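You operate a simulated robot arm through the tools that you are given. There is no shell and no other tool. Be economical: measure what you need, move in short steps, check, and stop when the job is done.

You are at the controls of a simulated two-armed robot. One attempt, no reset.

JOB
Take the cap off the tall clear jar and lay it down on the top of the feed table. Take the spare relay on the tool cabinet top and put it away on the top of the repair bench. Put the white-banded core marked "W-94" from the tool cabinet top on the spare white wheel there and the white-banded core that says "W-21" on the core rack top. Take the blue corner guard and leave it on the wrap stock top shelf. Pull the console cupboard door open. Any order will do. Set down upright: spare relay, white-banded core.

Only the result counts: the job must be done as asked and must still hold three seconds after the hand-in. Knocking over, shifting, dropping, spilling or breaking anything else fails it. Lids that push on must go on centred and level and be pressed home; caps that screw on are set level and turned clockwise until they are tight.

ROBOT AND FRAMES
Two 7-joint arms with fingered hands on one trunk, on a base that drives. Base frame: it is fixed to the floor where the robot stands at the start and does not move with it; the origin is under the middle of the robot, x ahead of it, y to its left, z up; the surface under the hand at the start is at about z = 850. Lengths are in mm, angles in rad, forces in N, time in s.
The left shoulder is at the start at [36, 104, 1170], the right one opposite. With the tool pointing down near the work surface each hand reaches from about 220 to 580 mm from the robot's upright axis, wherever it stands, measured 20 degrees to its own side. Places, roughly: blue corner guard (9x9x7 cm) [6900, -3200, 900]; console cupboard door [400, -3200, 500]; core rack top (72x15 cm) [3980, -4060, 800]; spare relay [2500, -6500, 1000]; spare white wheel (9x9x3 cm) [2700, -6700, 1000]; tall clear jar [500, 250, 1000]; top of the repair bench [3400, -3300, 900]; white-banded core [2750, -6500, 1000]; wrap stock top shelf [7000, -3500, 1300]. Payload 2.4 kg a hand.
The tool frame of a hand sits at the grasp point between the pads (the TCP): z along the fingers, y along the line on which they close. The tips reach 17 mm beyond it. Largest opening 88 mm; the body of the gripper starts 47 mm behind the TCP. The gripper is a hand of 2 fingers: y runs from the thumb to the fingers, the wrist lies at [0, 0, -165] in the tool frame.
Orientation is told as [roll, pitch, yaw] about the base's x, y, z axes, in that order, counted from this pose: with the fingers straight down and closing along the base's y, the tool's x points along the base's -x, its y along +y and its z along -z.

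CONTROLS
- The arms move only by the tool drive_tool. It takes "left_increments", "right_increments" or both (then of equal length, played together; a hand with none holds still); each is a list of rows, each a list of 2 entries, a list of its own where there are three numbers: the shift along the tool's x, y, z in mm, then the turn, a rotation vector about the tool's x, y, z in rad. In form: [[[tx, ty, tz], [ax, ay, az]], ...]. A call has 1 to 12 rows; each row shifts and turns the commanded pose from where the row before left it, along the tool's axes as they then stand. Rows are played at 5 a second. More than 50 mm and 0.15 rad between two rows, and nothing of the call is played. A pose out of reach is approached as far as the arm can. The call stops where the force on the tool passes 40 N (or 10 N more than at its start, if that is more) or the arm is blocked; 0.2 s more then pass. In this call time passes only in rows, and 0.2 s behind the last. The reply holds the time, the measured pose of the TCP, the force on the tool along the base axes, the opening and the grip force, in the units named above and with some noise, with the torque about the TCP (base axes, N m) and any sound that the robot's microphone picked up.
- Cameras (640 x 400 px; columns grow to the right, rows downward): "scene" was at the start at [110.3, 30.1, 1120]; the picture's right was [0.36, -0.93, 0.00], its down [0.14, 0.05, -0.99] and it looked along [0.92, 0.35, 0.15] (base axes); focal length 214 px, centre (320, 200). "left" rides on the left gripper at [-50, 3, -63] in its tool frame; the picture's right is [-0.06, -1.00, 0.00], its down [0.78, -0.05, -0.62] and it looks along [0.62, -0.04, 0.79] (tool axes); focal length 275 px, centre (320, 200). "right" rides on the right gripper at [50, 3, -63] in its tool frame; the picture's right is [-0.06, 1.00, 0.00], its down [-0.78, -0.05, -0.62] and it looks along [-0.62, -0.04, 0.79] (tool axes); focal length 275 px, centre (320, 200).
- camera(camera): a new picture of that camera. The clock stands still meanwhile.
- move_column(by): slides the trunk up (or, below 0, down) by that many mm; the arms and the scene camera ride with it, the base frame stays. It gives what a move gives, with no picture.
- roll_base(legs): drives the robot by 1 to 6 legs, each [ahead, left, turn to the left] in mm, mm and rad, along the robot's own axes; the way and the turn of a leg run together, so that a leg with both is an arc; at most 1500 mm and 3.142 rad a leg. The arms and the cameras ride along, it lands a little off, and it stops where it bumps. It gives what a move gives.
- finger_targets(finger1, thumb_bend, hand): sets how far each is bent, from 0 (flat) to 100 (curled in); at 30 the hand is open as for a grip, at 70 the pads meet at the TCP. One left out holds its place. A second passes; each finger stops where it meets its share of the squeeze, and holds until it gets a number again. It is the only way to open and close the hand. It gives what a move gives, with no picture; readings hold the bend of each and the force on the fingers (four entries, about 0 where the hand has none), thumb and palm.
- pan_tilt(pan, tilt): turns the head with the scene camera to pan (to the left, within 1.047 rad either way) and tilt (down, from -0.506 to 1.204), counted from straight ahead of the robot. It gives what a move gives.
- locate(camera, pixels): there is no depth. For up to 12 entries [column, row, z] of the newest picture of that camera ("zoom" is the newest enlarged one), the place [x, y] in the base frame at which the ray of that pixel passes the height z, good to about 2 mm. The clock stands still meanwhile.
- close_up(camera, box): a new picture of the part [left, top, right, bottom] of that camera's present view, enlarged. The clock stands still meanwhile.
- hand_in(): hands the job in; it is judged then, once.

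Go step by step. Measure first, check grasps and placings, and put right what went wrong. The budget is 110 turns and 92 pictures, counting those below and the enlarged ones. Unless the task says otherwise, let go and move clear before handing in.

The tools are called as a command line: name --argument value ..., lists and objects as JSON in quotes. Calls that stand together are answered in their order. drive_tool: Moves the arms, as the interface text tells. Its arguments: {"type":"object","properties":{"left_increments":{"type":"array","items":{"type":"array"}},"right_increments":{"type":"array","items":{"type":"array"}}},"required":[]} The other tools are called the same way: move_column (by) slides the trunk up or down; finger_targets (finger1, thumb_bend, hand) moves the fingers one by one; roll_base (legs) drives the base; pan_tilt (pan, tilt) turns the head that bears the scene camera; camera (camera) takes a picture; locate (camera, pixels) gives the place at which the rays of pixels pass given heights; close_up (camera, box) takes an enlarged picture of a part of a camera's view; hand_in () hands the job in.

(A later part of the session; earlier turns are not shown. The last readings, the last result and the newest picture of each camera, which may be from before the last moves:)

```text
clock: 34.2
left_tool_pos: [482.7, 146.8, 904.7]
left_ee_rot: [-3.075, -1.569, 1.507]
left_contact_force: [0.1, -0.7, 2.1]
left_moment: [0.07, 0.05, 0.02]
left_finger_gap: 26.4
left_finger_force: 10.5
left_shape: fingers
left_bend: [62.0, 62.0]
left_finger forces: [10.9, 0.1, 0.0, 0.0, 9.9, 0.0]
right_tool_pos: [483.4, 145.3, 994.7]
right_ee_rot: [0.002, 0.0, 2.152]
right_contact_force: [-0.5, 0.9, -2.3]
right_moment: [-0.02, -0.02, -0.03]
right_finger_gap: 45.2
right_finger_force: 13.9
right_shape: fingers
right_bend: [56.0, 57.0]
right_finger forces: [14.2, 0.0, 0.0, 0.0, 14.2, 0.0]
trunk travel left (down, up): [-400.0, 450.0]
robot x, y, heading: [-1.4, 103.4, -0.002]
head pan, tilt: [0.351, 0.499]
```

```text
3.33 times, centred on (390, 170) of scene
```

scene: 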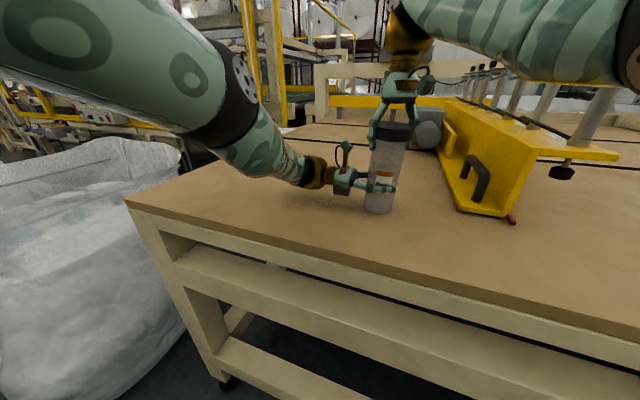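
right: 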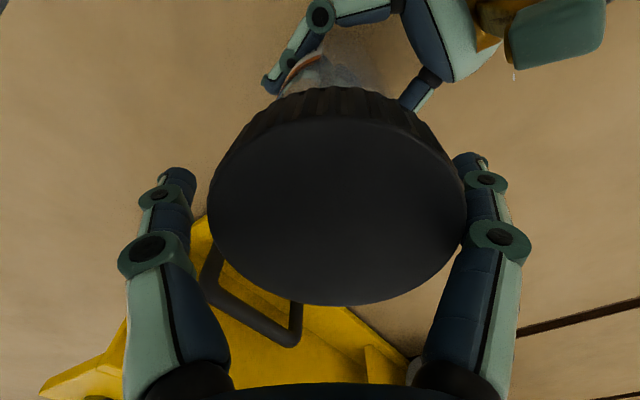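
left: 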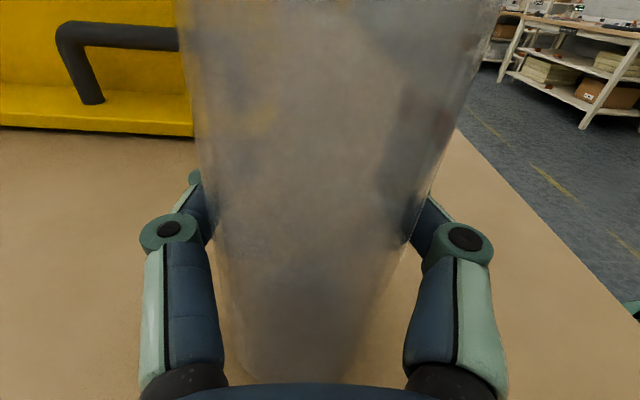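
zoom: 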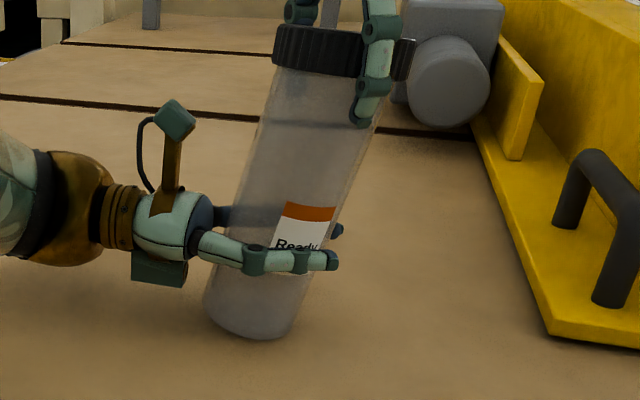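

The jar has slid in the left hand (gap now 26 mm) and leans with its base toward the hand, so the left grip isn't centred. I lower the right hand back, ease the left fingers open while the cap is held, and look.

drive_tool --right_increments '[[[0, 0, 3], [0, 0, 0]]]'

finger_targets --hand "left" --finger1 32 --thumb_bend 32

close_up --camera "scene" --box '[330, 110, 450, 230]'

camera --camera "left"

```text
clock: 34.6
left_tool_pos: [481.6, 146.2, 905.7]
left_ee_rot: [3.108, -1.571, 1.608]
left_contact_force: [2.3, -0.6, 0.0]
left_moment: [0.03, 0.04, 0.01]
left_finger_gap: 26.3
left_finger_force: 10.9
left_shape: fingers
left_bend: [62.0, 62.0]
left_finger forces: [11.7, 0.0, 0.0, 0.0, 9.7, 0.0]
right_tool_pos: [484.2, 146.7, 993.9]
right_ee_rot: [-0.002, 0.0, 2.153]
right_contact_force: [-0.4, 0.1, 3.0]
right_moment: [0.03, -0.08, -0.06]
right_finger_gap: 45.4
right_finger_force: 14.9
right_shape: fingers
right_bend: [56.0, 57.0]
right_finger forces: [14.0, 0.1, 0.0, 0.0, 14.1, 0.0]
trunk travel left (down, up): [-400.0, 450.0]
robot x, y, heading: [2.1, 99.4, 0.002]
head pan, tilt: [0.351, 0.499]
```

```text
clock: 35.6
left_tool_pos: [481.7, 145.3, 905.1]
left_ee_rot: [3.035, -1.569, 1.679]
left_contact_force: [-0.1, -0.2, 0.0]
left_moment: [-0.01, 0.03, 0.03]
left_finger_gap: 79.0
left_finger_force: 0.2
left_shape: fingers
left_bend: [32.0, 32.0]
left_finger forces: [0.1, 0.0, 0.0, 0.0, 0.0, 0.0]
right_tool_pos: [482.8, 145.6, 992.1]
right_ee_rot: [0.0, 0.0, 2.151]
right_contact_force: [0.0, 0.4, 3.8]
right_moment: [0.01, -0.06, -0.02]
right_finger_gap: 44.9
right_finger_force: 13.9
right_shape: fingers
right_bend: [56.0, 57.0]
right_finger forces: [13.5, 0.0, 0.0, 0.0, 14.5, 0.0]
trunk travel left (down, up): [-400.0, 450.0]
robot x, y, heading: [-2.9, 102.1, 0.004]
head pan, tilt: [0.351, 0.499]
```

```text
3.33 times, centred on (390, 170) of scene
```

zoom: 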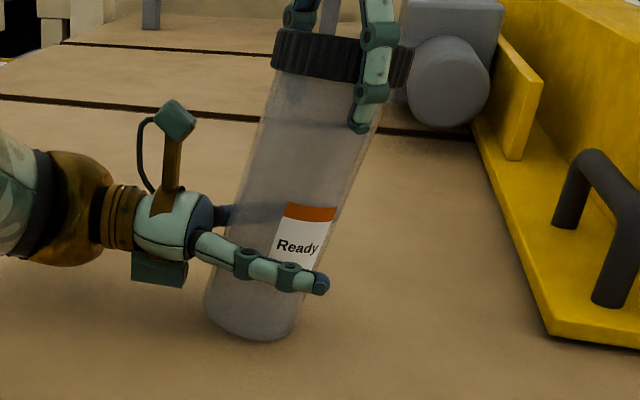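

```text
65 pictures are left
```

left: 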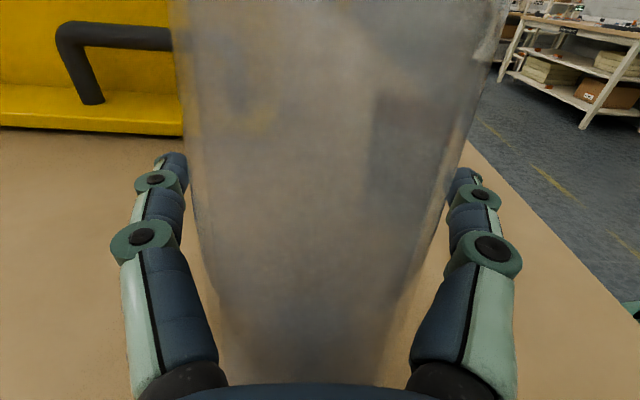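

With the left fingers open the jar hangs from the cap leaning ~10°, base toward the palm. I push the left palm forward so it uprights the jar, to hold it afterwards between palm and fingers.

drive_tool --left_increments '[[[0, 0, 6], [0, 0, 0]], [[0, 0, 6], [0, 0, 0]]]'

drive_tool --left_increments '[[[0, 0, 4], [0, 0, 0]], [[0, 0, 4], [0, 0, 0]]]'

close_up --camera "scene" --box '[330, 110, 450, 230]'

```text
clock: 36.2
left_tool_pos: [483.4, 135.5, 906.2]
left_ee_rot: [-2.865, -1.57, 1.296]
left_contact_force: [-0.4, 1.7, 1.0]
left_moment: [-0.04, 0.0, 0.03]
left_finger_gap: 79.8
left_finger_force: 1.8
left_shape: fingers
left_bend: [32.0, 32.0]
left_finger forces: [0.9, 0.0, 0.0, 0.0, 1.6, 0.1]
right_tool_pos: [482.6, 145.3, 991.2]
right_ee_rot: [0.001, 0.001, 2.15]
right_contact_force: [-0.2, -1.7, 2.1]
right_moment: [0.0, -0.05, -0.04]
right_finger_gap: 45.0
right_finger_force: 13.5
right_shape: fingers
right_bend: [56.0, 57.0]
right_finger forces: [13.5, 0.0, 0.1, 0.1, 14.3, 0.0]
trunk travel left (down, up): [-400.0, 450.0]
robot x, y, heading: [-0.7, 102.5, 0.008]
head pan, tilt: [0.351, 0.499]
```

```text
clock: 36.8
left_tool_pos: [483.8, 128.3, 905.7]
left_ee_rot: [-3.105, -1.57, 1.537]
left_contact_force: [-1.4, -0.1, 0.0]
left_moment: [0.01, -0.03, -0.01]
left_finger_gap: 79.9
left_finger_force: 0.5
left_shape: fingers
left_bend: [32.0, 32.0]
left_finger forces: [0.4, 0.0, 0.1, 0.0, 0.6, 0.0]
right_tool_pos: [482.6, 146.5, 991.6]
right_ee_rot: [0.004, 0.0, 2.15]
right_contact_force: [0.4, -0.9, -0.8]
right_moment: [0.02, 0.0, -0.01]
right_finger_gap: 45.0
right_finger_force: 14.2
right_shape: fingers
right_bend: [56.0, 57.0]
right_finger forces: [13.9, 0.0, 0.0, 0.1, 14.0, 0.1]
trunk travel left (down, up): [-400.0, 450.0]
robot x, y, heading: [2.9, 101.4, 0.005]
head pan, tilt: [0.351, 0.499]
```

```text
3.33 times, centred on (390, 170) of scene
```

zoom: 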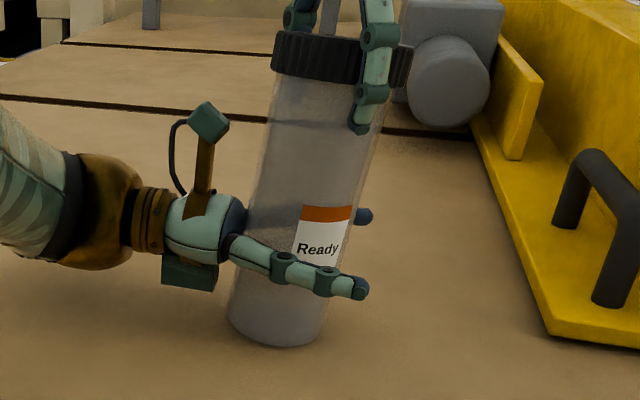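

The jar is almost upright again (base centre at (277, 330) in zoom). I push 7 mm more and close the fingers behind it.

drive_tool --left_increments '[[[0, 0, 4], [0, 0, 0]], [[0, 0, 3], [0, 0, 0]]]'

finger_targets --hand "left" --finger1 56 --thumb_bend 56

close_up --camera "scene" --box '[330, 110, 450, 230]'

camera --camera "left"

```text
clock: 37.4
left_tool_pos: [484.6, 120.0, 905.4]
left_ee_rot: [-2.958, -1.568, 1.385]
left_contact_force: [0.9, 1.7, 0.1]
left_moment: [-0.02, 0.03, -0.02]
left_finger_gap: 79.7
left_finger_force: 0.4
left_shape: fingers
left_bend: [32.0, 32.0]
left_finger forces: [0.5, 0.0, 0.1, 0.0, 0.6, 0.0]
right_tool_pos: [483.4, 144.5, 992.5]
right_ee_rot: [-0.001, 0.0, 2.15]
right_contact_force: [-1.1, -0.6, -1.1]
right_moment: [-0.05, 0.04, 0.03]
right_finger_gap: 44.9
right_finger_force: 14.4
right_shape: fingers
right_bend: [56.0, 57.0]
right_finger forces: [14.1, 0.0, 0.0, 0.0, 13.7, 0.1]
trunk travel left (down, up): [-400.0, 450.0]
robot x, y, heading: [0.0, 99.4, 0.003]
head pan, tilt: [0.351, 0.499]
```

```text
clock: 38.4
left_tool_pos: [484.4, 121.1, 905.8]
left_ee_rot: [-3.005, -1.568, 1.434]
left_contact_force: [-0.8, -0.7, 0.3]
left_moment: [-0.07, -0.02, 0.0]
left_finger_gap: 37.8
left_finger_force: 9.4
left_shape: fingers
left_bend: [55.0, 56.0]
left_finger forces: [8.8, 0.0, 0.0, 0.0, 9.7, 0.0]
right_tool_pos: [483.1, 146.0, 992.1]
right_ee_rot: [0.001, 0.002, 2.15]
right_contact_force: [0.1, -0.7, -0.2]
right_moment: [-0.03, 0.0, -0.01]
right_finger_gap: 44.8
right_finger_force: 14.7
right_shape: fingers
right_bend: [56.0, 57.0]
right_finger forces: [13.8, 0.1, 0.1, 0.0, 13.9, 0.0]
trunk travel left (down, up): [-400.0, 450.0]
robot x, y, heading: [-0.8, 99.9, 0.003]
head pan, tilt: [0.351, 0.499]
```

```text
3.33 times, centred on (390, 170) of scene
```

zoom: 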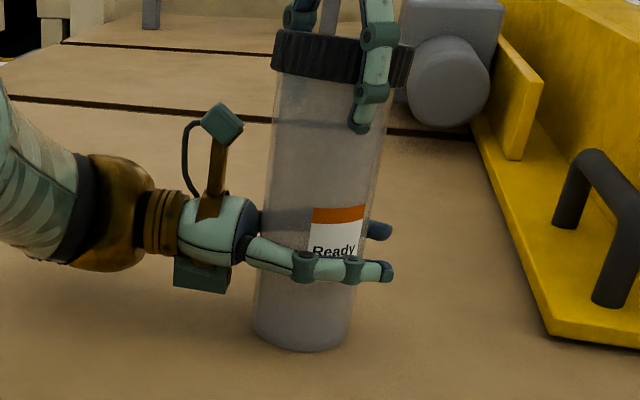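

```text
62 pictures are left
```

left: 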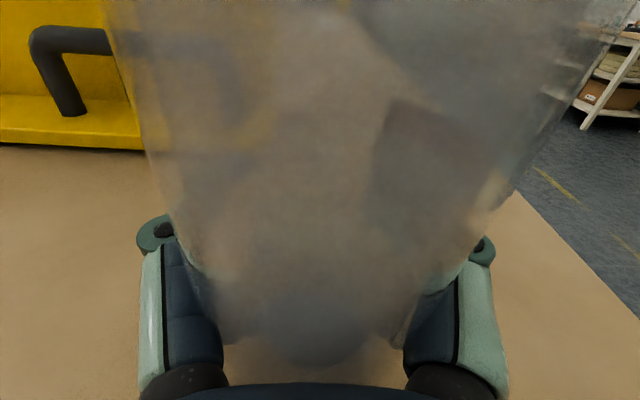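

The jar is upright (zoom columns 255–380) and well wrapped by the left hand. I test-lift the cap gently by 4 mm.

drive_tool --right_increments '[[[0, 0, -2], [0, 0, 0]], [[0, 0, -2], [0, 0, 0]]]'

close_up --camera "scene" --box '[330, 110, 450, 230]'

```text
clock: 39.0
left_tool_pos: [484.1, 121.6, 905.0]
left_ee_rot: [-3.14, -1.569, 1.571]
left_contact_force: [-0.2, 0.0, 1.1]
left_moment: [0.01, -0.04, 0.01]
left_finger_gap: 37.1
left_finger_force: 9.4
left_shape: fingers
left_bend: [55.0, 56.0]
left_finger forces: [8.4, 0.0, 0.0, 0.0, 9.5, 0.0]
right_tool_pos: [482.4, 146.8, 996.4]
right_ee_rot: [-0.001, 0.0, 2.151]
right_contact_force: [0.0, -0.8, -2.9]
right_moment: [0.0, 0.02, 0.02]
right_finger_gap: 44.9
right_finger_force: 14.3
right_shape: fingers
right_bend: [56.0, 57.0]
right_finger forces: [13.7, 0.1, 0.0, 0.0, 13.9, 0.1]
trunk travel left (down, up): [-400.0, 450.0]
robot x, y, heading: [-1.0, 103.8, 0.006]
head pan, tilt: [0.351, 0.499]
```

```text
3.33 times, centred on (390, 170) of scene
```

zoom: 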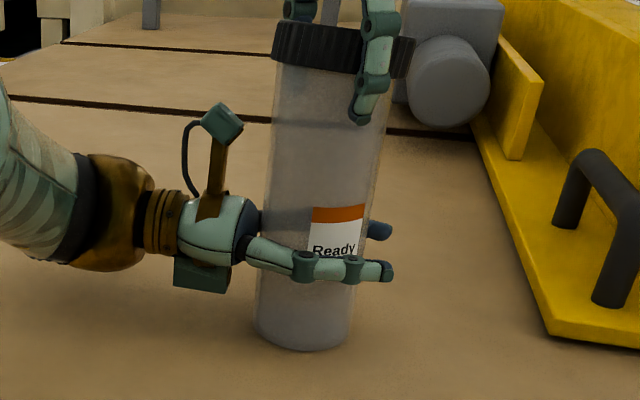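

The cap rose (cap bottom edge row ~80→72) while the base stayed at row 350. I lift on by 6 mm and look again.

drive_tool --right_increments '[[[0, 0, -3], [0, 0, 0]], [[0, 0, -3], [0, 0, 0]]]'

close_up --camera "scene" --box '[330, 110, 450, 230]'

```text
clock: 39.6
left_tool_pos: [483.4, 121.9, 905.4]
left_ee_rot: [-2.992, -1.568, 1.423]
left_contact_force: [-0.1, -0.4, 1.3]
left_moment: [0.06, -0.01, -0.01]
left_finger_gap: 37.1
left_finger_force: 9.1
left_shape: fingers
left_bend: [55.0, 56.0]
left_finger forces: [8.4, 0.1, 0.0, 0.1, 9.4, 0.1]
right_tool_pos: [482.6, 147.2, 1002.1]
right_ee_rot: [0.0, 0.0, 2.15]
right_contact_force: [1.0, -0.4, -1.7]
right_moment: [-0.01, 0.0, -0.01]
right_finger_gap: 45.1
right_finger_force: 14.6
right_shape: fingers
right_bend: [56.0, 57.0]
right_finger forces: [13.8, 0.0, 0.0, 0.0, 13.8, 0.0]
trunk travel left (down, up): [-400.0, 450.0]
robot x, y, heading: [-2.6, 92.8, 0.004]
head pan, tilt: [0.351, 0.499]
```

```text
3.33 times, centred on (390, 170) of scene
```

zoom: 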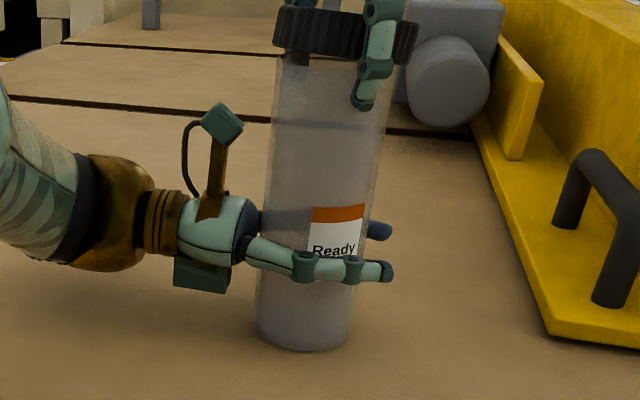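

The cap is clear of the rim. I raise it 60 mm, wind the right hand back and, meanwhile, press the left hand down 2 mm to make sure the jar stands before I let go.

drive_tool --right_increments '[[[0, 0, -20], [0, 0, 0]], [[0, 0, -40], [0, 0, 0]], [[0, 0, 0], [0, 0, 0.15]], [[0, 0, 0], [0, 0, 0.15]], [[0, 0, 0], [0, 0, 0.15]], [[0, 0, 0], [0, 0, 0.15]], [[0, 0, 0], [0, 0, 0.15]], [[0, 0, 0], [0, 0, 0.15]], [[0, 0, 0], [0, 0, 0.15]], [[0, 0, 0], [0, 0, 0.15]]]'

drive_tool --left_increments '[[[1, 0, 0], [0, 0, 0]], [[1, 0, 0], [0, 0, 0]]]'

camera --camera "scene"

```text
clock: 41.8
left_tool_pos: [483.4, 121.2, 905.2]
left_ee_rot: [-3.038, -1.567, 1.47]
left_contact_force: [0.1, 0.4, 0.0]
left_moment: [-0.01, 0.04, -0.02]
left_finger_gap: 36.3
left_finger_force: 9.0
left_shape: fingers
left_bend: [55.0, 56.0]
left_finger forces: [8.2, 0.0, 0.0, 0.0, 8.9, 0.0]
right_tool_pos: [483.9, 147.3, 1063.2]
right_ee_rot: [0.0, 0.001, 0.95]
right_contact_force: [0.1, -0.8, 0.8]
right_moment: [0.04, -0.01, 0.0]
right_finger_gap: 44.1
right_finger_force: 14.1
right_shape: fingers
right_bend: [57.0, 57.0]
right_finger forces: [13.9, 0.0, 0.0, 0.0, 13.7, 0.0]
trunk travel left (down, up): [-400.0, 450.0]
robot x, y, heading: [-0.4, 98.0, 0.002]
head pan, tilt: [0.351, 0.499]
```

```text
clock: 42.4
left_tool_pos: [483.1, 122.4, 904.6]
left_ee_rot: [2.45, -1.568, 2.266]
left_contact_force: [2.4, 0.4, 6.6]
left_moment: [0.19, 0.04, -0.09]
left_finger_gap: 36.5
left_finger_force: 8.6
left_shape: fingers
left_bend: [55.0, 56.0]
left_finger forces: [9.7, 0.1, 0.0, 0.0, 8.0, 0.0]
right_tool_pos: [482.3, 146.8, 1062.2]
right_ee_rot: [-0.001, 0.002, 0.95]
right_contact_force: [0.3, 0.6, 0.5]
right_moment: [-0.02, 0.01, -0.02]
right_finger_gap: 44.2
right_finger_force: 13.7
right_shape: fingers
right_bend: [57.0, 57.0]
right_finger forces: [13.8, 0.0, 0.0, 0.0, 13.7, 0.0]
trunk travel left (down, up): [-400.0, 450.0]
robot x, y, heading: [-2.2, 97.0, 0.001]
head pan, tilt: [0.351, 0.499]
```

```text
59 pictures are left
```

scene: 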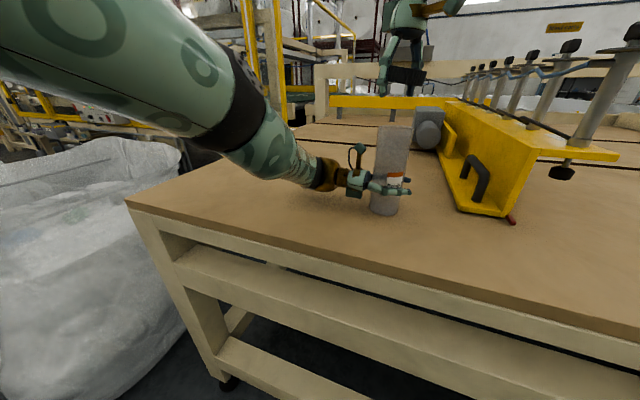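

The jar stands firmly (6.6 N from below). I release and back the left hand out, and locate a free spot near (430, 245) for the cap.

finger_targets --hand "left" --finger1 30 --thumb_bend 30

drive_tool --left_increments '[[[0, 0, -20], [0, 0, 0]], [[0, 0, -30], [0, 0, 0]], [[0, 0, -40], [0, 0, 0]], [[0, 0, -40], [0, 0, 0]], [[-40, 0, -20], [0, 0, 0]], [[-40, -20, 0], [0, 0, 0]], [[-40, -20, 0], [0, 0, 0]], [[-40, -20, 0], [0, 0, 0]]]'

locate --camera "scene" --pixels '[[430, 240, 850], [460, 211, 850], [513, 222, 850], [400, 272, 850]]'

camera --camera "right"

```text
clock: 43.4
left_tool_pos: [481.8, 122.0, 902.2]
left_ee_rot: [-2.979, -1.571, 1.409]
left_contact_force: [0.3, 0.0, 0.4]
left_moment: [-0.04, 0.0, -0.01]
left_finger_gap: 83.5
left_finger_force: 0.0
left_shape: fingers
left_bend: [30.0, 30.0]
left_finger forces: [0.1, 0.1, 0.1, 0.0, 0.1, 0.0]
right_tool_pos: [482.3, 145.6, 1062.9]
right_ee_rot: [-0.001, 0.0, 0.952]
right_contact_force: [0.2, 0.4, -0.6]
right_moment: [0.0, 0.0, 0.0]
right_finger_gap: 44.1
right_finger_force: 14.1
right_shape: fingers
right_bend: [57.0, 57.0]
right_finger forces: [13.7, 0.1, 0.0, 0.0, 13.7, 0.0]
trunk travel left (down, up): [-400.0, 450.0]
robot x, y, heading: [-2.5, 99.2, 0.005]
head pan, tilt: [0.351, 0.499]
```

```text
clock: 45.2
left_tool_pos: [497.8, 301.2, 1031.3]
left_ee_rot: [-2.658, -1.568, 1.088]
left_contact_force: [0.4, -0.2, 0.1]
left_moment: [0.0, -0.01, -0.02]
left_finger_gap: 83.7
left_finger_force: 0.0
left_shape: fingers
left_bend: [30.0, 30.0]
left_finger forces: [0.0, 0.0, 0.0, 0.0, 0.0, 0.0]
left hand out of reach, approached as far as the arm can: row 3, 4, 5, 6, 7, 8
right_tool_pos: [484.3, 146.2, 1062.1]
right_ee_rot: [0.0, -0.001, 0.95]
right_contact_force: [-0.5, -0.1, -0.6]
right_moment: [-0.01, 0.03, 0.05]
right_finger_gap: 44.1
right_finger_force: 13.4
right_shape: fingers
right_bend: [57.0, 57.0]
right_finger forces: [13.8, 0.0, 0.0, 0.1, 13.6, 0.0]
trunk travel left (down, up): [-400.0, 450.0]
robot x, y, heading: [2.1, 102.0, 0.007]
head pan, tilt: [0.351, 0.499]
```

```text
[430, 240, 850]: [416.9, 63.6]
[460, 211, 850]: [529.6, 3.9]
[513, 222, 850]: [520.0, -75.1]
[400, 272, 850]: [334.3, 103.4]
```

```text
58 pictures are left
```

right: 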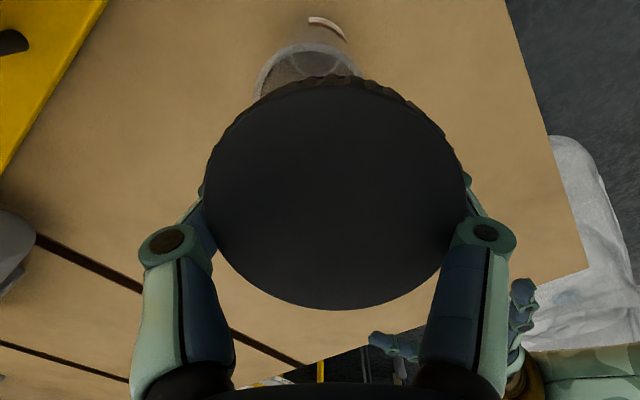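

The cap is still gripped. I turn to yaw 0, carry it to (425, 20) and lower it to just above the table.

drive_tool --right_increments '[[[0, 0, 0], [0, 0, 0.136]], [[0, 0, 0], [0, 0, 0.136]], [[0, 0, 0], [0, 0, 0.136]], [[0, 0, 0], [0, 0, 0.136]], [[0, 0, 0], [0, 0, 0.136]], [[0, 0, 0], [0, 0, 0.136]], [[0, 0, 0], [0, 0, 0.136]], [[18, -40, 0], [0, 0, 0]], [[20, -43, 0], [0, 0, 0]], [[20, -43, 0], [0, 0, 0]]]'

drive_tool --right_increments '[[[0, 0, 40], [0, 0, 0]], [[0, 0, 40], [0, 0, 0]], [[0, 0, 40], [0, 0, 0]], [[0, 0, 40], [0, 0, 0]], [[0, 0, 20], [0, 0, 0]], [[0, 0, 8], [0, 0, 0]]]'

camera --camera "scene"

```text
clock: 47.4
left_tool_pos: [496.7, 300.5, 1032.3]
left_ee_rot: [3.0, -1.57, 1.713]
left_contact_force: [-0.1, -0.2, 0.2]
left_moment: [-0.05, -0.01, 0.04]
left_finger_gap: 83.7
left_finger_force: 0.1
left_shape: fingers
left_bend: [30.0, 30.0]
left_finger forces: [0.1, 0.1, 0.1, 0.0, 0.0, 0.1]
right_tool_pos: [421.1, 18.3, 1063.7]
right_ee_rot: [-0.003, 0.002, 0.001]
right_contact_force: [-0.5, 0.6, 0.7]
right_moment: [0.01, 0.0, 0.02]
right_finger_gap: 44.0
right_finger_force: 13.4
right_shape: fingers
right_bend: [57.0, 57.0]
right_finger forces: [13.6, 0.0, 0.1, 0.0, 13.7, 0.1]
trunk travel left (down, up): [-400.0, 450.0]
robot x, y, heading: [1.8, 95.7, 0.003]
head pan, tilt: [0.351, 0.499]
```

```text
clock: 48.8
left_tool_pos: [497.0, 301.3, 1030.3]
left_ee_rot: [-3.048, -1.57, 1.481]
left_contact_force: [-0.3, -0.3, -0.5]
left_moment: [0.01, 0.02, 0.02]
left_finger_gap: 83.4
left_finger_force: 0.1
left_shape: fingers
left_bend: [30.0, 30.0]
left_finger forces: [0.0, 0.0, 0.1, 0.1, 0.0, 0.1]
right_tool_pos: [425.3, 19.2, 875.5]
right_ee_rot: [-0.001, 0.0, -0.001]
right_contact_force: [-0.4, 0.3, 0.5]
right_moment: [0.0, -0.01, 0.02]
right_finger_gap: 44.0
right_finger_force: 14.2
right_shape: fingers
right_bend: [57.0, 57.0]
right_finger forces: [13.6, 0.0, 0.1, 0.0, 13.4, 0.1]
trunk travel left (down, up): [-400.0, 450.0]
robot x, y, heading: [-4.0, 102.6, 0.006]
head pan, tilt: [0.351, 0.499]
```

```text
57 pictures are left
```

scene: 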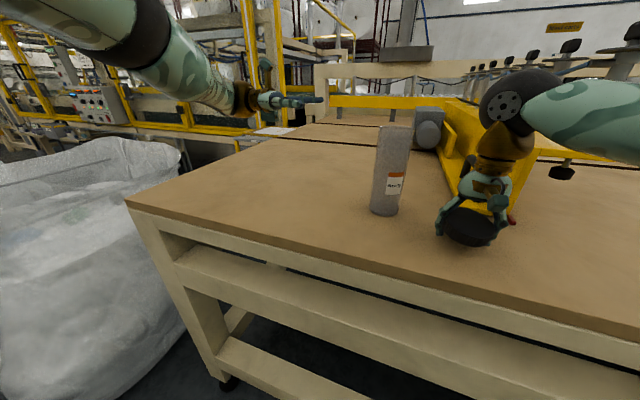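

The jar stands open and upright; the cap hovers just above the table. I lower it in small steps until contact, then open.

drive_tool --right_increments '[[[0, 0, 3], [0, 0, 0]], [[0, 0, 2], [0, 0, 0]], [[0, 0, 1], [0, 0, 0]], [[0, 0, 1], [0, 0, 0]]]'

finger_targets --hand "right" --finger1 28 --thumb_bend 28

drive_tool --right_increments '[[[0, 0, -20], [0, 0, 0]], [[0, 0, -40], [0, 0, 0]], [[0, 0, -40], [0, 0, 0]], [[0, 0, -40], [0, 0, 0]], [[0, 0, -40], [0, 0, 0]], [[40, 0, -20], [0, 0, 0]], [[40, 0, -20], [0, 0, 0]]]'

drive_tool --left_increments '[[[-40, -20, -20], [0, 0, 0]], [[-40, -20, -20], [0, 0, 0]], [[-40, -20, -20], [0, 0, 0]], [[-40, -20, -20], [0, 0, 0]]]'

camera --camera "scene"

```text
clock: 49.8
left_tool_pos: [495.7, 300.3, 1033.4]
left_ee_rot: [2.306, -1.569, 2.407]
left_contact_force: [0.3, -1.0, -0.4]
left_moment: [0.0, 0.01, 0.01]
left_finger_gap: 83.6
left_finger_force: 0.0
left_shape: fingers
left_bend: [30.0, 30.0]
left_finger forces: [0.0, 0.1, 0.0, 0.0, 0.1, 0.0]
right_tool_pos: [424.3, 20.8, 869.8]
right_ee_rot: [0.003, -0.005, -0.001]
right_contact_force: [3.0, 0.0, 30.1]
right_moment: [-0.69, 0.01, 0.03]
right_finger_gap: 44.5
right_finger_force: 27.4
right_shape: fingers
right_bend: [57.0, 60.0]
right_finger forces: [17.1, 0.0, 0.1, 0.0, 37.2, 0.1]
trunk travel left (down, up): [-400.0, 450.0]
robot x, y, heading: [0.9, 99.4, 0.001]
head pan, tilt: [0.351, 0.499]
```

```text
clock: 50.4
left_tool_pos: [498.0, 301.4, 1030.9]
left_ee_rot: [-1.719, -1.569, 0.149]
left_contact_force: [-0.3, 0.6, 0.2]
left_moment: [0.01, 0.01, -0.02]
left_finger_gap: 83.6
left_finger_force: 0.1
left_shape: fingers
left_bend: [30.0, 30.0]
left_finger forces: [0.1, 0.0, 0.0, 0.0, 0.0, 0.1]
right_tool_pos: [425.7, 20.9, 867.0]
right_ee_rot: [0.005, -0.005, 0.004]
right_contact_force: [0.5, -0.2, -0.2]
right_moment: [0.0, 0.0, 0.0]
right_finger_gap: 86.4
right_finger_force: 0.1
right_shape: fingers
right_bend: [28.0, 28.0]
right_finger forces: [0.1, 0.1, 0.1, 0.0, 0.0, 0.0]
trunk travel left (down, up): [-400.0, 450.0]
robot x, y, heading: [-1.8, 99.8, -0.002]
head pan, tilt: [0.351, 0.499]
stopped (right hand): the force on the tool passed its limit at 41 N (the readings are from after the stop); the commanded pose is now the measured one
```

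```text
clock: 52.0
left_tool_pos: [497.2, 302.0, 1032.2]
left_ee_rot: [3.053, -1.569, 1.664]
left_contact_force: [0.2, -0.5, 0.2]
left_moment: [-0.02, 0.0, -0.01]
left_finger_gap: 83.6
left_finger_force: 0.0
left_shape: fingers
left_bend: [30.0, 30.0]
left_finger forces: [0.1, 0.0, 0.1, 0.1, 0.0, 0.0]
right_tool_pos: [345.4, 22.0, 1086.3]
right_ee_rot: [0.003, -0.003, 0.002]
right_contact_force: [0.8, -0.6, -0.1]
right_moment: [0.01, -0.02, -0.02]
right_finger_gap: 86.4
right_finger_force: 0.1
right_shape: fingers
right_bend: [28.0, 28.0]
right_finger forces: [0.0, 0.0, 0.1, 0.1, 0.0, 0.0]
trunk travel left (down, up): [-400.0, 450.0]
robot x, y, heading: [-0.3, 98.5, 0.004]
head pan, tilt: [0.351, 0.499]
```

```text
clock: 53.0
left_tool_pos: [494.9, 330.2, 1076.8]
left_ee_rot: [1.271, -1.561, -2.842]
left_contact_force: [0.3, -0.6, -0.3]
left_moment: [0.0, 0.0, -0.01]
left_finger_gap: 83.7
left_finger_force: 0.0
left_shape: fingers
left_bend: [30.0, 30.0]
left_finger forces: [0.0, 0.1, 0.0, 0.0, 0.0, 0.0]
left hand out of reach, approached as far as the arm can: row 1, 2, 3, 4
right_tool_pos: [346.2, 21.7, 1087.3]
right_ee_rot: [0.007, -0.003, 0.004]
right_contact_force: [-0.3, -0.5, -0.2]
right_moment: [-0.03, -0.03, 0.04]
right_finger_gap: 86.2
right_finger_force: 0.0
right_shape: fingers
right_bend: [28.0, 28.0]
right_finger forces: [0.1, 0.0, 0.0, 0.0, 0.0, 0.1]
trunk travel left (down, up): [-400.0, 450.0]
robot x, y, heading: [-2.0, 102.9, 0.002]
head pan, tilt: [0.351, 0.499]
```

```text
56 pictures are left
```

scene: 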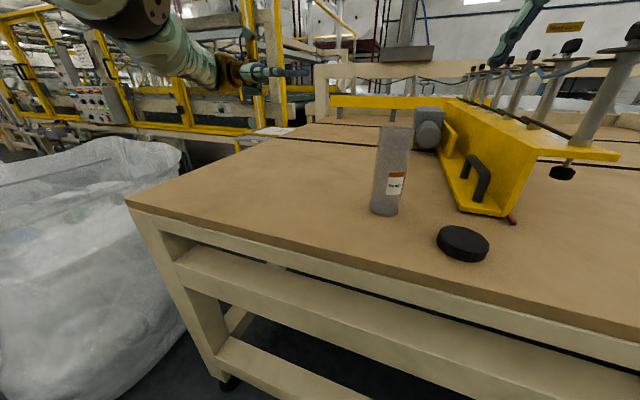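

The cap lies flat at (462, 243) and the open jar stands. I retract the left hand, turn it fingers-down again, back off the table and look to the right, where the other stations are.

drive_tool --left_increments '[[[0, -45, 0], [0, 0, 0]], [[0, -45, 0], [0, 0, 0]], [[0, -45, 0], [0, 0, 0]], [[-45, 0, 0], [0, 0, 0]], [[-45, 0, 0], [0, 0, 0]], [[-45, 0, 0], [0, 0, 0]]]'

drive_tool --left_increments '[[[0, 0, 0], [-0.0864, 0.0864, -0.0864]], [[0, 0, 0], [-0.0864, 0.0864, -0.0864]], [[0, 0, 0], [-0.0864, 0.0864, -0.0864]], [[0, 0, 0], [-0.0864, 0.0864, -0.0864]], [[0, 0, 0], [-0.0864, 0.0864, -0.0864]], [[0, 0, 0], [-0.0864, 0.0864, -0.0864]], [[0, 0, 0], [-0.0864, 0.0864, -0.0864]], [[0, 0, 0], [-0.0864, 0.0864, -0.0864]], [[0, 0, 0], [-0.0864, 0.0864, -0.0864]], [[0, 0, 0], [-0.0864, 0.0864, -0.0864]], [[0, 0, 0], [-0.0864, 0.0864, -0.0864]], [[0, 0, 0], [-0.0864, 0.0864, -0.0864]]]'

drive_tool --left_increments '[[[0, 0, 0], [-0.0864, 0.0864, -0.0864]], [[0, 0, 0], [-0.0864, 0.0864, -0.0864]]]'

roll_base --legs '[[-300, 0, 0], [0, 0, -1.5708]]'

pan_tilt --pan 0.3 --tilt 0.3

camera --camera "scene"

```text
clock: 54.4
left_tool_pos: [420.3, 355.3, 1187.5]
left_ee_rot: [-2.148, -1.569, 0.578]
left_contact_force: [0.8, 0.2, 0.7]
left_moment: [0.04, 0.0, -0.04]
left_finger_gap: 83.5
left_finger_force: 0.1
left_shape: fingers
left_bend: [30.0, 30.0]
left_finger forces: [0.1, 0.1, 0.0, 0.0, 0.1, 0.1]
left hand out of reach, approached as far as the arm can: row 1, 2
right_tool_pos: [345.2, 22.5, 1086.2]
right_ee_rot: [0.004, -0.005, 0.005]
right_contact_force: [-0.5, -0.4, -0.1]
right_moment: [0.01, -0.02, 0.02]
right_finger_gap: 86.6
right_finger_force: 0.1
right_shape: fingers
right_bend: [28.0, 28.0]
right_finger forces: [0.0, 0.0, 0.0, 0.0, 0.0, 0.0]
trunk travel left (down, up): [-400.0, 450.0]
robot x, y, heading: [-0.6, 97.1, 0.004]
head pan, tilt: [0.351, 0.499]
```

```text
clock: 57.0
left_tool_pos: [420.5, 356.8, 1186.8]
left_ee_rot: [-0.159, -0.187, -0.152]
left_contact_force: [0.4, 0.0, 0.5]
left_moment: [-0.01, 0.01, 0.03]
left_finger_gap: 83.4
left_finger_force: 0.0
left_shape: fingers
left_bend: [30.0, 30.0]
left_finger forces: [0.0, 0.0, 0.0, 0.0, 0.0, 0.0]
right_tool_pos: [345.9, 20.6, 1087.4]
right_ee_rot: [0.005, -0.006, 0.003]
right_contact_force: [0.1, 0.5, 0.9]
right_moment: [0.01, -0.01, 0.02]
right_finger_gap: 86.3
right_finger_force: 0.1
right_shape: fingers
right_bend: [28.0, 28.0]
right_finger forces: [0.0, 0.0, 0.0, 0.0, 0.1, 0.0]
trunk travel left (down, up): [-400.0, 450.0]
robot x, y, heading: [-2.1, 100.3, 0.003]
head pan, tilt: [0.351, 0.499]
```

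```text
clock: 57.6
left_tool_pos: [419.5, 355.8, 1186.2]
left_ee_rot: [0.0, 0.001, 0.003]
left_contact_force: [0.1, 0.6, -0.2]
left_moment: [-0.01, 0.01, -0.03]
left_finger_gap: 83.5
left_finger_force: 0.1
left_shape: fingers
left_bend: [30.0, 30.0]
left_finger forces: [0.1, 0.0, 0.1, 0.0, 0.0, 0.1]
right_tool_pos: [345.8, 21.3, 1087.9]
right_ee_rot: [0.006, -0.006, 0.004]
right_contact_force: [0.8, -0.7, 0.6]
right_moment: [-0.01, 0.0, 0.01]
right_finger_gap: 86.3
right_finger_force: 0.0
right_shape: fingers
right_bend: [28.0, 28.0]
right_finger forces: [0.0, 0.0, 0.0, 0.0, 0.1, 0.1]
trunk travel left (down, up): [-400.0, 450.0]
robot x, y, heading: [-0.8, 102.4, 0.006]
head pan, tilt: [0.351, 0.499]
```

```text
clock: 63.5
left_tool_pos: [-53.1, -328.2, 1185.4]
left_ee_rot: [-0.001, 0.001, -1.597]
left_contact_force: [-0.4, -0.3, -0.3]
left_moment: [-0.03, 0.01, -0.02]
left_finger_gap: 83.9
left_finger_force: 0.0
left_shape: fingers
left_bend: [30.0, 30.0]
left_finger forces: [0.1, 0.0, 0.1, 0.0, 0.0, 0.1]
right_tool_pos: [-386.2, -244.6, 1087.6]
right_ee_rot: [0.006, -0.005, -1.594]
right_contact_force: [0.3, -0.3, 0.0]
right_moment: [0.02, -0.02, 0.02]
right_finger_gap: 86.4
right_finger_force: 0.0
right_shape: fingers
right_bend: [28.0, 28.0]
right_finger forces: [0.1, 0.0, 0.0, 0.0, 0.0, 0.0]
trunk travel left (down, up): [-400.0, 450.0]
robot x, y, heading: [-298.8, 98.5, -1.596]
head pan, tilt: [0.351, 0.499]
```

```text
clock: 64.2
left_tool_pos: [-54.8, -328.7, 1185.3]
left_ee_rot: [0.0, 0.0, -1.598]
left_contact_force: [-0.7, 0.3, -0.1]
left_moment: [0.0, 0.0, 0.0]
left_finger_gap: 83.6
left_finger_force: 0.1
left_shape: fingers
left_bend: [30.0, 30.0]
left_finger forces: [0.0, 0.0, 0.0, 0.1, 0.1, 0.0]
right_tool_pos: [-386.4, -244.3, 1086.5]
right_ee_rot: [0.006, -0.004, -1.595]
right_contact_force: [0.6, 0.9, -0.5]
right_moment: [0.02, 0.0, -0.01]
right_finger_gap: 86.3
right_finger_force: 0.1
right_shape: fingers
right_bend: [28.0, 28.0]
right_finger forces: [0.0, 0.0, 0.0, 0.0, 0.1, 0.1]
trunk travel left (down, up): [-400.0, 450.0]
robot x, y, heading: [-297.4, 96.8, -1.594]
head pan, tilt: [0.3, 0.3]
```

```text
55 pictures are left
```

scene: 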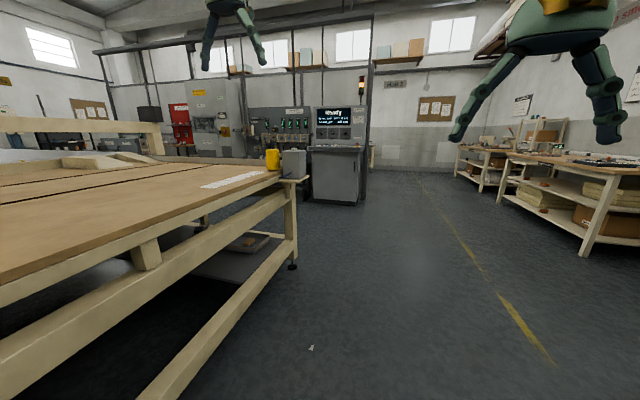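

The console stands straight on at (335, 175), its door facing us with a handle at (356, 160); the table ends near (290, 180). I locate the console's foot and table end, then plan the drive.

locate --camera "scene" --pixels '[[313, 201, 0], [360, 205, 0], [304, 180, 850], [312, 147, 850], [293, 267, 0]]'

close_up --camera "scene" --box '[270, 90, 400, 220]'

```text
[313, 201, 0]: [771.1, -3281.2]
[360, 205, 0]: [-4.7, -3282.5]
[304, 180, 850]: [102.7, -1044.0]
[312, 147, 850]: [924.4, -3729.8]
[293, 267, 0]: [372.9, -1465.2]
```

```text
3.08 times, centred on (335, 155) of scene
```

zoom: 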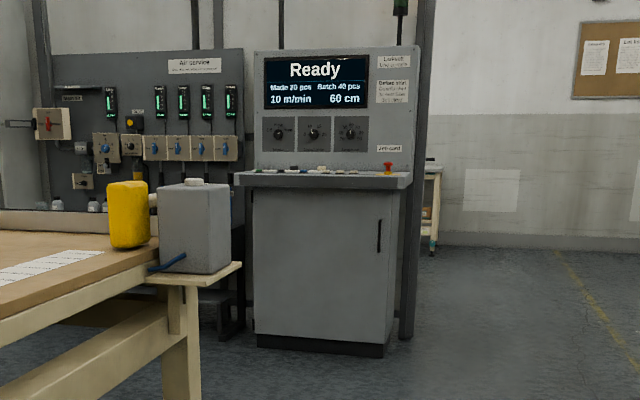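

The console front is at y ≈ -3280, spanning x 0–770, with the handle on the side near x ≈ 80 and so hinges at the far side. I drive down the aisle to y ≈ -2650, staying at x ≈ -290, outside the door's swing.

roll_base --legs '[[0, 0, 0.024], [1400, 0, 0], [1300, 0, 0]]'

pan_tilt --pan 0.5 --tilt 0.6

camera --camera "scene"

```text
clock: 77.8
left_tool_pos: [-16.4, -3034.7, 1185.0]
left_ee_rot: [-0.001, 0.0, -1.556]
left_contact_force: [0.1, -0.2, 0.3]
left_moment: [-0.01, 0.0, -0.02]
left_finger_gap: 83.4
left_finger_force: 0.0
left_shape: fingers
left_bend: [30.0, 30.0]
left_finger forces: [0.0, 0.0, 0.0, 0.1, 0.1, 0.0]
right_tool_pos: [-350.7, -2964.8, 1086.5]
right_ee_rot: [0.005, -0.002, -1.553]
right_contact_force: [0.4, -0.5, -0.1]
right_moment: [0.01, 0.01, -0.04]
right_finger_gap: 86.6
right_finger_force: 0.0
right_shape: fingers
right_bend: [28.0, 28.0]
right_finger forces: [0.0, 0.0, 0.0, 0.0, 0.1, 0.0]
trunk travel left (down, up): [-400.0, 450.0]
robot x, y, heading: [-275.0, -2615.5, -1.557]
head pan, tilt: [0.3, 0.3]
```

```text
clock: 78.6
left_tool_pos: [-14.9, -3034.9, 1185.5]
left_ee_rot: [0.0, 0.0, -1.555]
left_contact_force: [0.8, 0.4, 0.7]
left_moment: [-0.02, -0.02, 0.0]
left_finger_gap: 83.6
left_finger_force: 0.0
left_shape: fingers
left_bend: [30.0, 30.0]
left_finger forces: [0.0, 0.1, 0.0, 0.0, 0.0, 0.0]
right_tool_pos: [-350.6, -2965.0, 1086.9]
right_ee_rot: [0.007, -0.004, -1.554]
right_contact_force: [0.9, -0.1, 0.0]
right_moment: [0.0, 0.0, -0.02]
right_finger_gap: 86.4
right_finger_force: 0.1
right_shape: fingers
right_bend: [28.0, 28.0]
right_finger forces: [0.0, 0.0, 0.1, 0.0, 0.1, 0.1]
trunk travel left (down, up): [-400.0, 450.0]
robot x, y, heading: [-277.7, -2618.7, -1.557]
head pan, tilt: [0.499, 0.6]
```

```text
53 pictures are left
```

scene: 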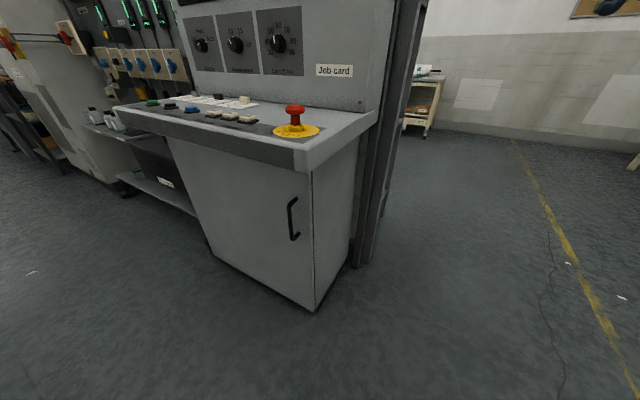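

The door's handle is at (293, 218), the door's front bottom corners at (315, 312) and (212, 256). I locate them.

locate --camera "scene" --pixels '[[316, 311, 0], [316, 308, 40], [212, 256, 0], [212, 256, 40], [293, 198, 600], [293, 198, 650], [296, 240, 450], [296, 240, 500], [296, 240, 400], [293, 198, 550], [293, 198, 500], [312, 170, 750]]'

close_up --camera "scene" --box '[200, 130, 380, 320]'

```text
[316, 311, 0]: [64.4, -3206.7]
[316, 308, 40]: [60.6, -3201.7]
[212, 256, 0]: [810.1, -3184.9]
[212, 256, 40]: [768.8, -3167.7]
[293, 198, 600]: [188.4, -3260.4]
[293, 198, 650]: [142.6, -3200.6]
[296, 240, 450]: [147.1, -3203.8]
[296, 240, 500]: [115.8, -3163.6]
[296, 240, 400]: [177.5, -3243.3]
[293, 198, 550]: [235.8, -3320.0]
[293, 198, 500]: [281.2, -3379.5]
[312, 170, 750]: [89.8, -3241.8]
```

```text
2.11 times, centred on (290, 225) of scene
```

zoom: 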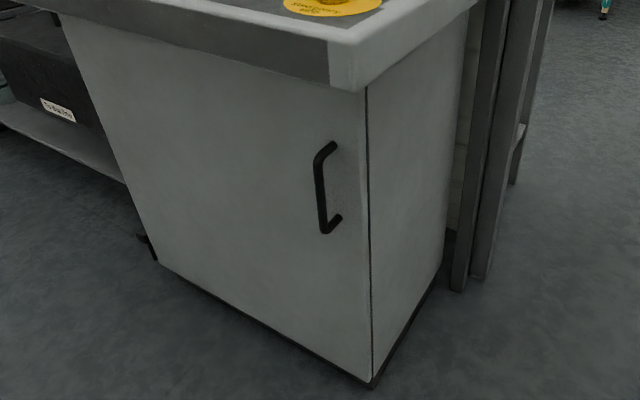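

The handle is a vertical bar at about (116, -3165), z 500–680; the hinge is near x 770. I point the left hand forward (fingers along -y, closing sideways), lower the trunk 300 and move the base a bit nearer.

drive_tool --left_increments '[[[0, 0, 0], [0, -0.1428, 0]], [[0, 0, 0], [0, -0.1428, 0]], [[0, 0, 0], [0, -0.1428, 0]], [[0, 0, 0], [0, -0.1428, 0]], [[0, 0, 0], [0, -0.1428, 0]], [[0, 0, 0], [0, -0.1428, 0]], [[0, 0, 0], [0, -0.1428, 0]], [[0, 0, 0], [0, -0.1428, 0]], [[0, 0, 0], [0, -0.1428, 0]], [[0, 0, 0], [0, -0.1428, 0]], [[0, 0, 0], [0, -0.1428, 0]]]'

move_column --by -300

roll_base --legs '[[0, 100, -0.014], [20, 0, 0]]'

drive_tool --left_increments '[[[42, 0, 0], [0, 0, 0]], [[42, 0, 0], [0, 0, 0]], [[42, 0, 0], [0, 0, 0]], [[42, 0, 0], [0, 0, 0]], [[42, 0, 0], [0, 0, 0]], [[42, 0, 0], [0, 0, 0]], [[43, 0, 0], [0, 0, 0]]]'

camera --camera "left"

camera --camera "scene"

```text
clock: 81.0
left_tool_pos: [-14.8, -3034.8, 1185.4]
left_ee_rot: [-2.82, -1.568, 1.265]
left_contact_force: [0.0, 0.9, -0.7]
left_moment: [-0.04, -0.02, 0.03]
left_finger_gap: 83.5
left_finger_force: 0.1
left_shape: fingers
left_bend: [30.0, 30.0]
left_finger forces: [0.0, 0.0, 0.0, 0.1, 0.1, 0.0]
right_tool_pos: [-350.6, -2963.8, 1086.9]
right_ee_rot: [0.003, -0.003, -1.554]
right_contact_force: [0.5, 0.2, -0.8]
right_moment: [0.01, -0.02, -0.02]
right_finger_gap: 86.0
right_finger_force: 0.1
right_shape: fingers
right_bend: [28.0, 28.0]
right_finger forces: [0.0, 0.0, 0.0, 0.0, 0.0, 0.1]
trunk travel left (down, up): [-400.0, 450.0]
robot x, y, heading: [-278.3, -2620.4, -1.557]
head pan, tilt: [0.499, 0.6]
```

```text
clock: 83.3
left_tool_pos: [-13.3, -3052.5, 901.4]
left_ee_rot: [0.402, -1.529, -1.952]
left_contact_force: [-0.3, 0.7, 11.3]
left_moment: [-0.09, -0.57, -0.01]
left_finger_gap: 82.7
left_finger_force: 5.2
left_shape: fingers
left_bend: [31.0, 30.0]
left_finger forces: [10.7, 0.1, 0.1, 0.0, 0.0, 0.1]
right_tool_pos: [-351.2, -2964.4, 821.3]
right_ee_rot: [0.005, 0.003, -1.554]
right_contact_force: [0.2, 0.1, -0.7]
right_moment: [-0.01, 0.0, 0.01]
right_finger_gap: 86.3
right_finger_force: 0.0
right_shape: fingers
right_bend: [28.0, 28.0]
right_finger forces: [0.1, 0.1, 0.1, 0.1, 0.0, 0.1]
trunk travel left (down, up): [-136.0, 714.0]
robot x, y, heading: [-275.4, -2616.4, -1.551]
head pan, tilt: [0.499, 0.6]
stopped: the force on the tool passed its limit at 65 N (the readings are from after the stop); the commanded pose is now the measured one
```

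```text
clock: 84.9
left_tool_pos: [79.5, -3073.3, 904.4]
left_ee_rot: [0.363, -1.531, -1.926]
left_contact_force: [-0.1, 10.3, 29.5]
left_moment: [0.18, 1.48, -0.75]
left_finger_gap: 100.8
left_finger_force: 14.9
left_shape: fingers
left_bend: [28.0, 19.0]
left_finger forces: [2.1, 0.0, 0.0, 0.0, 27.2, 0.0]
right_tool_pos: [-255.8, -2982.2, 822.9]
right_ee_rot: [0.004, -0.001, -1.568]
right_contact_force: [-0.3, 0.9, -0.8]
right_moment: [0.0, 0.03, -0.02]
right_finger_gap: 86.2
right_finger_force: 0.1
right_shape: fingers
right_bend: [28.0, 28.0]
right_finger forces: [0.0, 0.0, 0.1, 0.0, 0.0, 0.0]
trunk travel left (down, up): [-136.0, 714.0]
robot x, y, heading: [-180.2, -2639.0, -1.564]
head pan, tilt: [0.499, 0.6]
```

```text
clock: 85.2
left_tool_pos: [78.2, -3073.2, 904.5]
left_ee_rot: [2.224, -1.56, 2.488]
left_contact_force: [-6.1, 4.3, 20.0]
left_moment: [0.23, 0.76, -0.1]
left_finger_gap: 93.4
left_finger_force: 9.6
left_shape: fingers
left_bend: [29.0, 24.0]
left_finger forces: [2.6, 0.0, 0.0, 0.0, 17.2, 0.0]
right_tool_pos: [-257.0, -2982.3, 822.1]
right_ee_rot: [0.005, 0.002, -1.565]
right_contact_force: [-0.1, 0.4, 0.7]
right_moment: [0.01, 0.0, -0.01]
right_finger_gap: 86.4
right_finger_force: 0.1
right_shape: fingers
right_bend: [28.0, 28.0]
right_finger forces: [0.0, 0.0, 0.0, 0.0, 0.1, 0.0]
trunk travel left (down, up): [-136.0, 714.0]
robot x, y, heading: [-176.6, -2635.8, -1.567]
head pan, tilt: [0.499, 0.6]
stopped in row 1 (left hand): the force on the tool passed its limit at 79 N (the readings are from after the stop); the commanded pose is now the measured one
```

```text
51 pictures are left
```

left: 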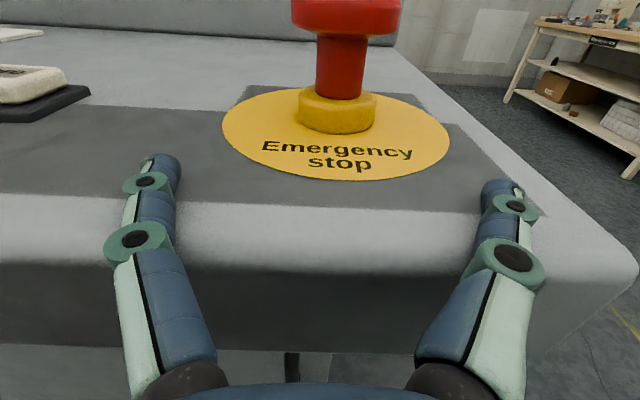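

```text
50 pictures are left
```

scene: 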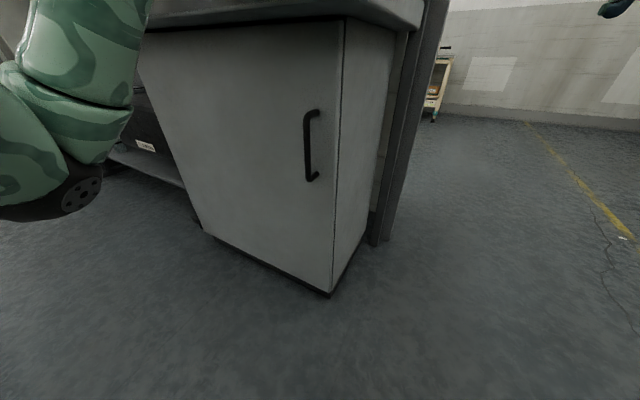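

The fingers came down on the console's desk edge (the desk overhangs to y ≈ -3050); nothing was pushed, the stop button is untouched. I raise the hand, then draw it back toward the robot.

drive_tool --left_increments '[[[-20, 0, 0], [0, 0, 0]], [[-20, 0, 0], [0, 0, 0]], [[0, 0, -40], [0, 0, 0]], [[0, 0, -40], [0, 0, 0]], [[0, 0, -40], [0, 0, 0]]]'

roll_base --legs '[[-120, 0, -0.005]]'

camera --camera "left"

```text
clock: 86.4
left_tool_pos: [137.4, -3025.4, 968.7]
left_ee_rot: [1.183, -1.563, -2.754]
left_contact_force: [0.4, 0.2, -0.5]
left_moment: [0.01, 0.0, -0.01]
left_finger_gap: 84.3
left_finger_force: 0.1
left_shape: fingers
left_bend: [30.0, 30.0]
left_finger forces: [0.0, 0.0, 0.0, 0.0, 0.0, 0.1]
left hand out of reach, approached as far as the arm can: row 3, 4, 5
right_tool_pos: [-257.9, -2983.5, 821.6]
right_ee_rot: [0.003, 0.002, -1.569]
right_contact_force: [0.0, -0.1, -0.3]
right_moment: [0.01, 0.01, -0.02]
right_finger_gap: 86.0
right_finger_force: 0.1
right_shape: fingers
right_bend: [28.0, 28.0]
right_finger forces: [0.0, 0.0, 0.1, 0.0, 0.0, 0.0]
trunk travel left (down, up): [-136.0, 714.0]
robot x, y, heading: [-178.3, -2642.0, -1.568]
head pan, tilt: [0.499, 0.6]
```

```text
clock: 87.6
left_tool_pos: [132.9, -2910.2, 967.8]
left_ee_rot: [1.209, -1.563, -2.782]
left_contact_force: [0.6, -0.1, -0.1]
left_moment: [0.0, 0.03, 0.0]
left_finger_gap: 84.4
left_finger_force: 0.0
left_shape: fingers
left_bend: [30.0, 30.0]
left_finger forces: [0.0, 0.0, 0.0, 0.1, 0.1, 0.1]
right_tool_pos: [-257.8, -2865.7, 822.1]
right_ee_rot: [0.004, 0.001, -1.578]
right_contact_force: [0.1, 0.2, -0.1]
right_moment: [0.0, 0.04, 0.0]
right_finger_gap: 86.5
right_finger_force: 0.2
right_shape: fingers
right_bend: [28.0, 28.0]
right_finger forces: [0.1, 0.0, 0.0, 0.1, 0.0, 0.1]
trunk travel left (down, up): [-136.0, 714.0]
robot x, y, heading: [-179.4, -2519.7, -1.575]
head pan, tilt: [0.499, 0.6]
```

```text
49 pictures are left
```

left: 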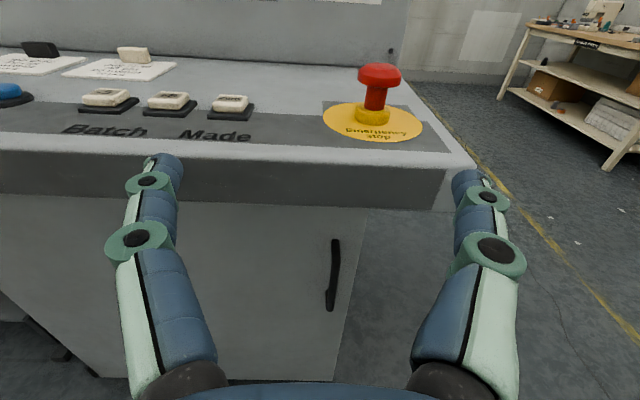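

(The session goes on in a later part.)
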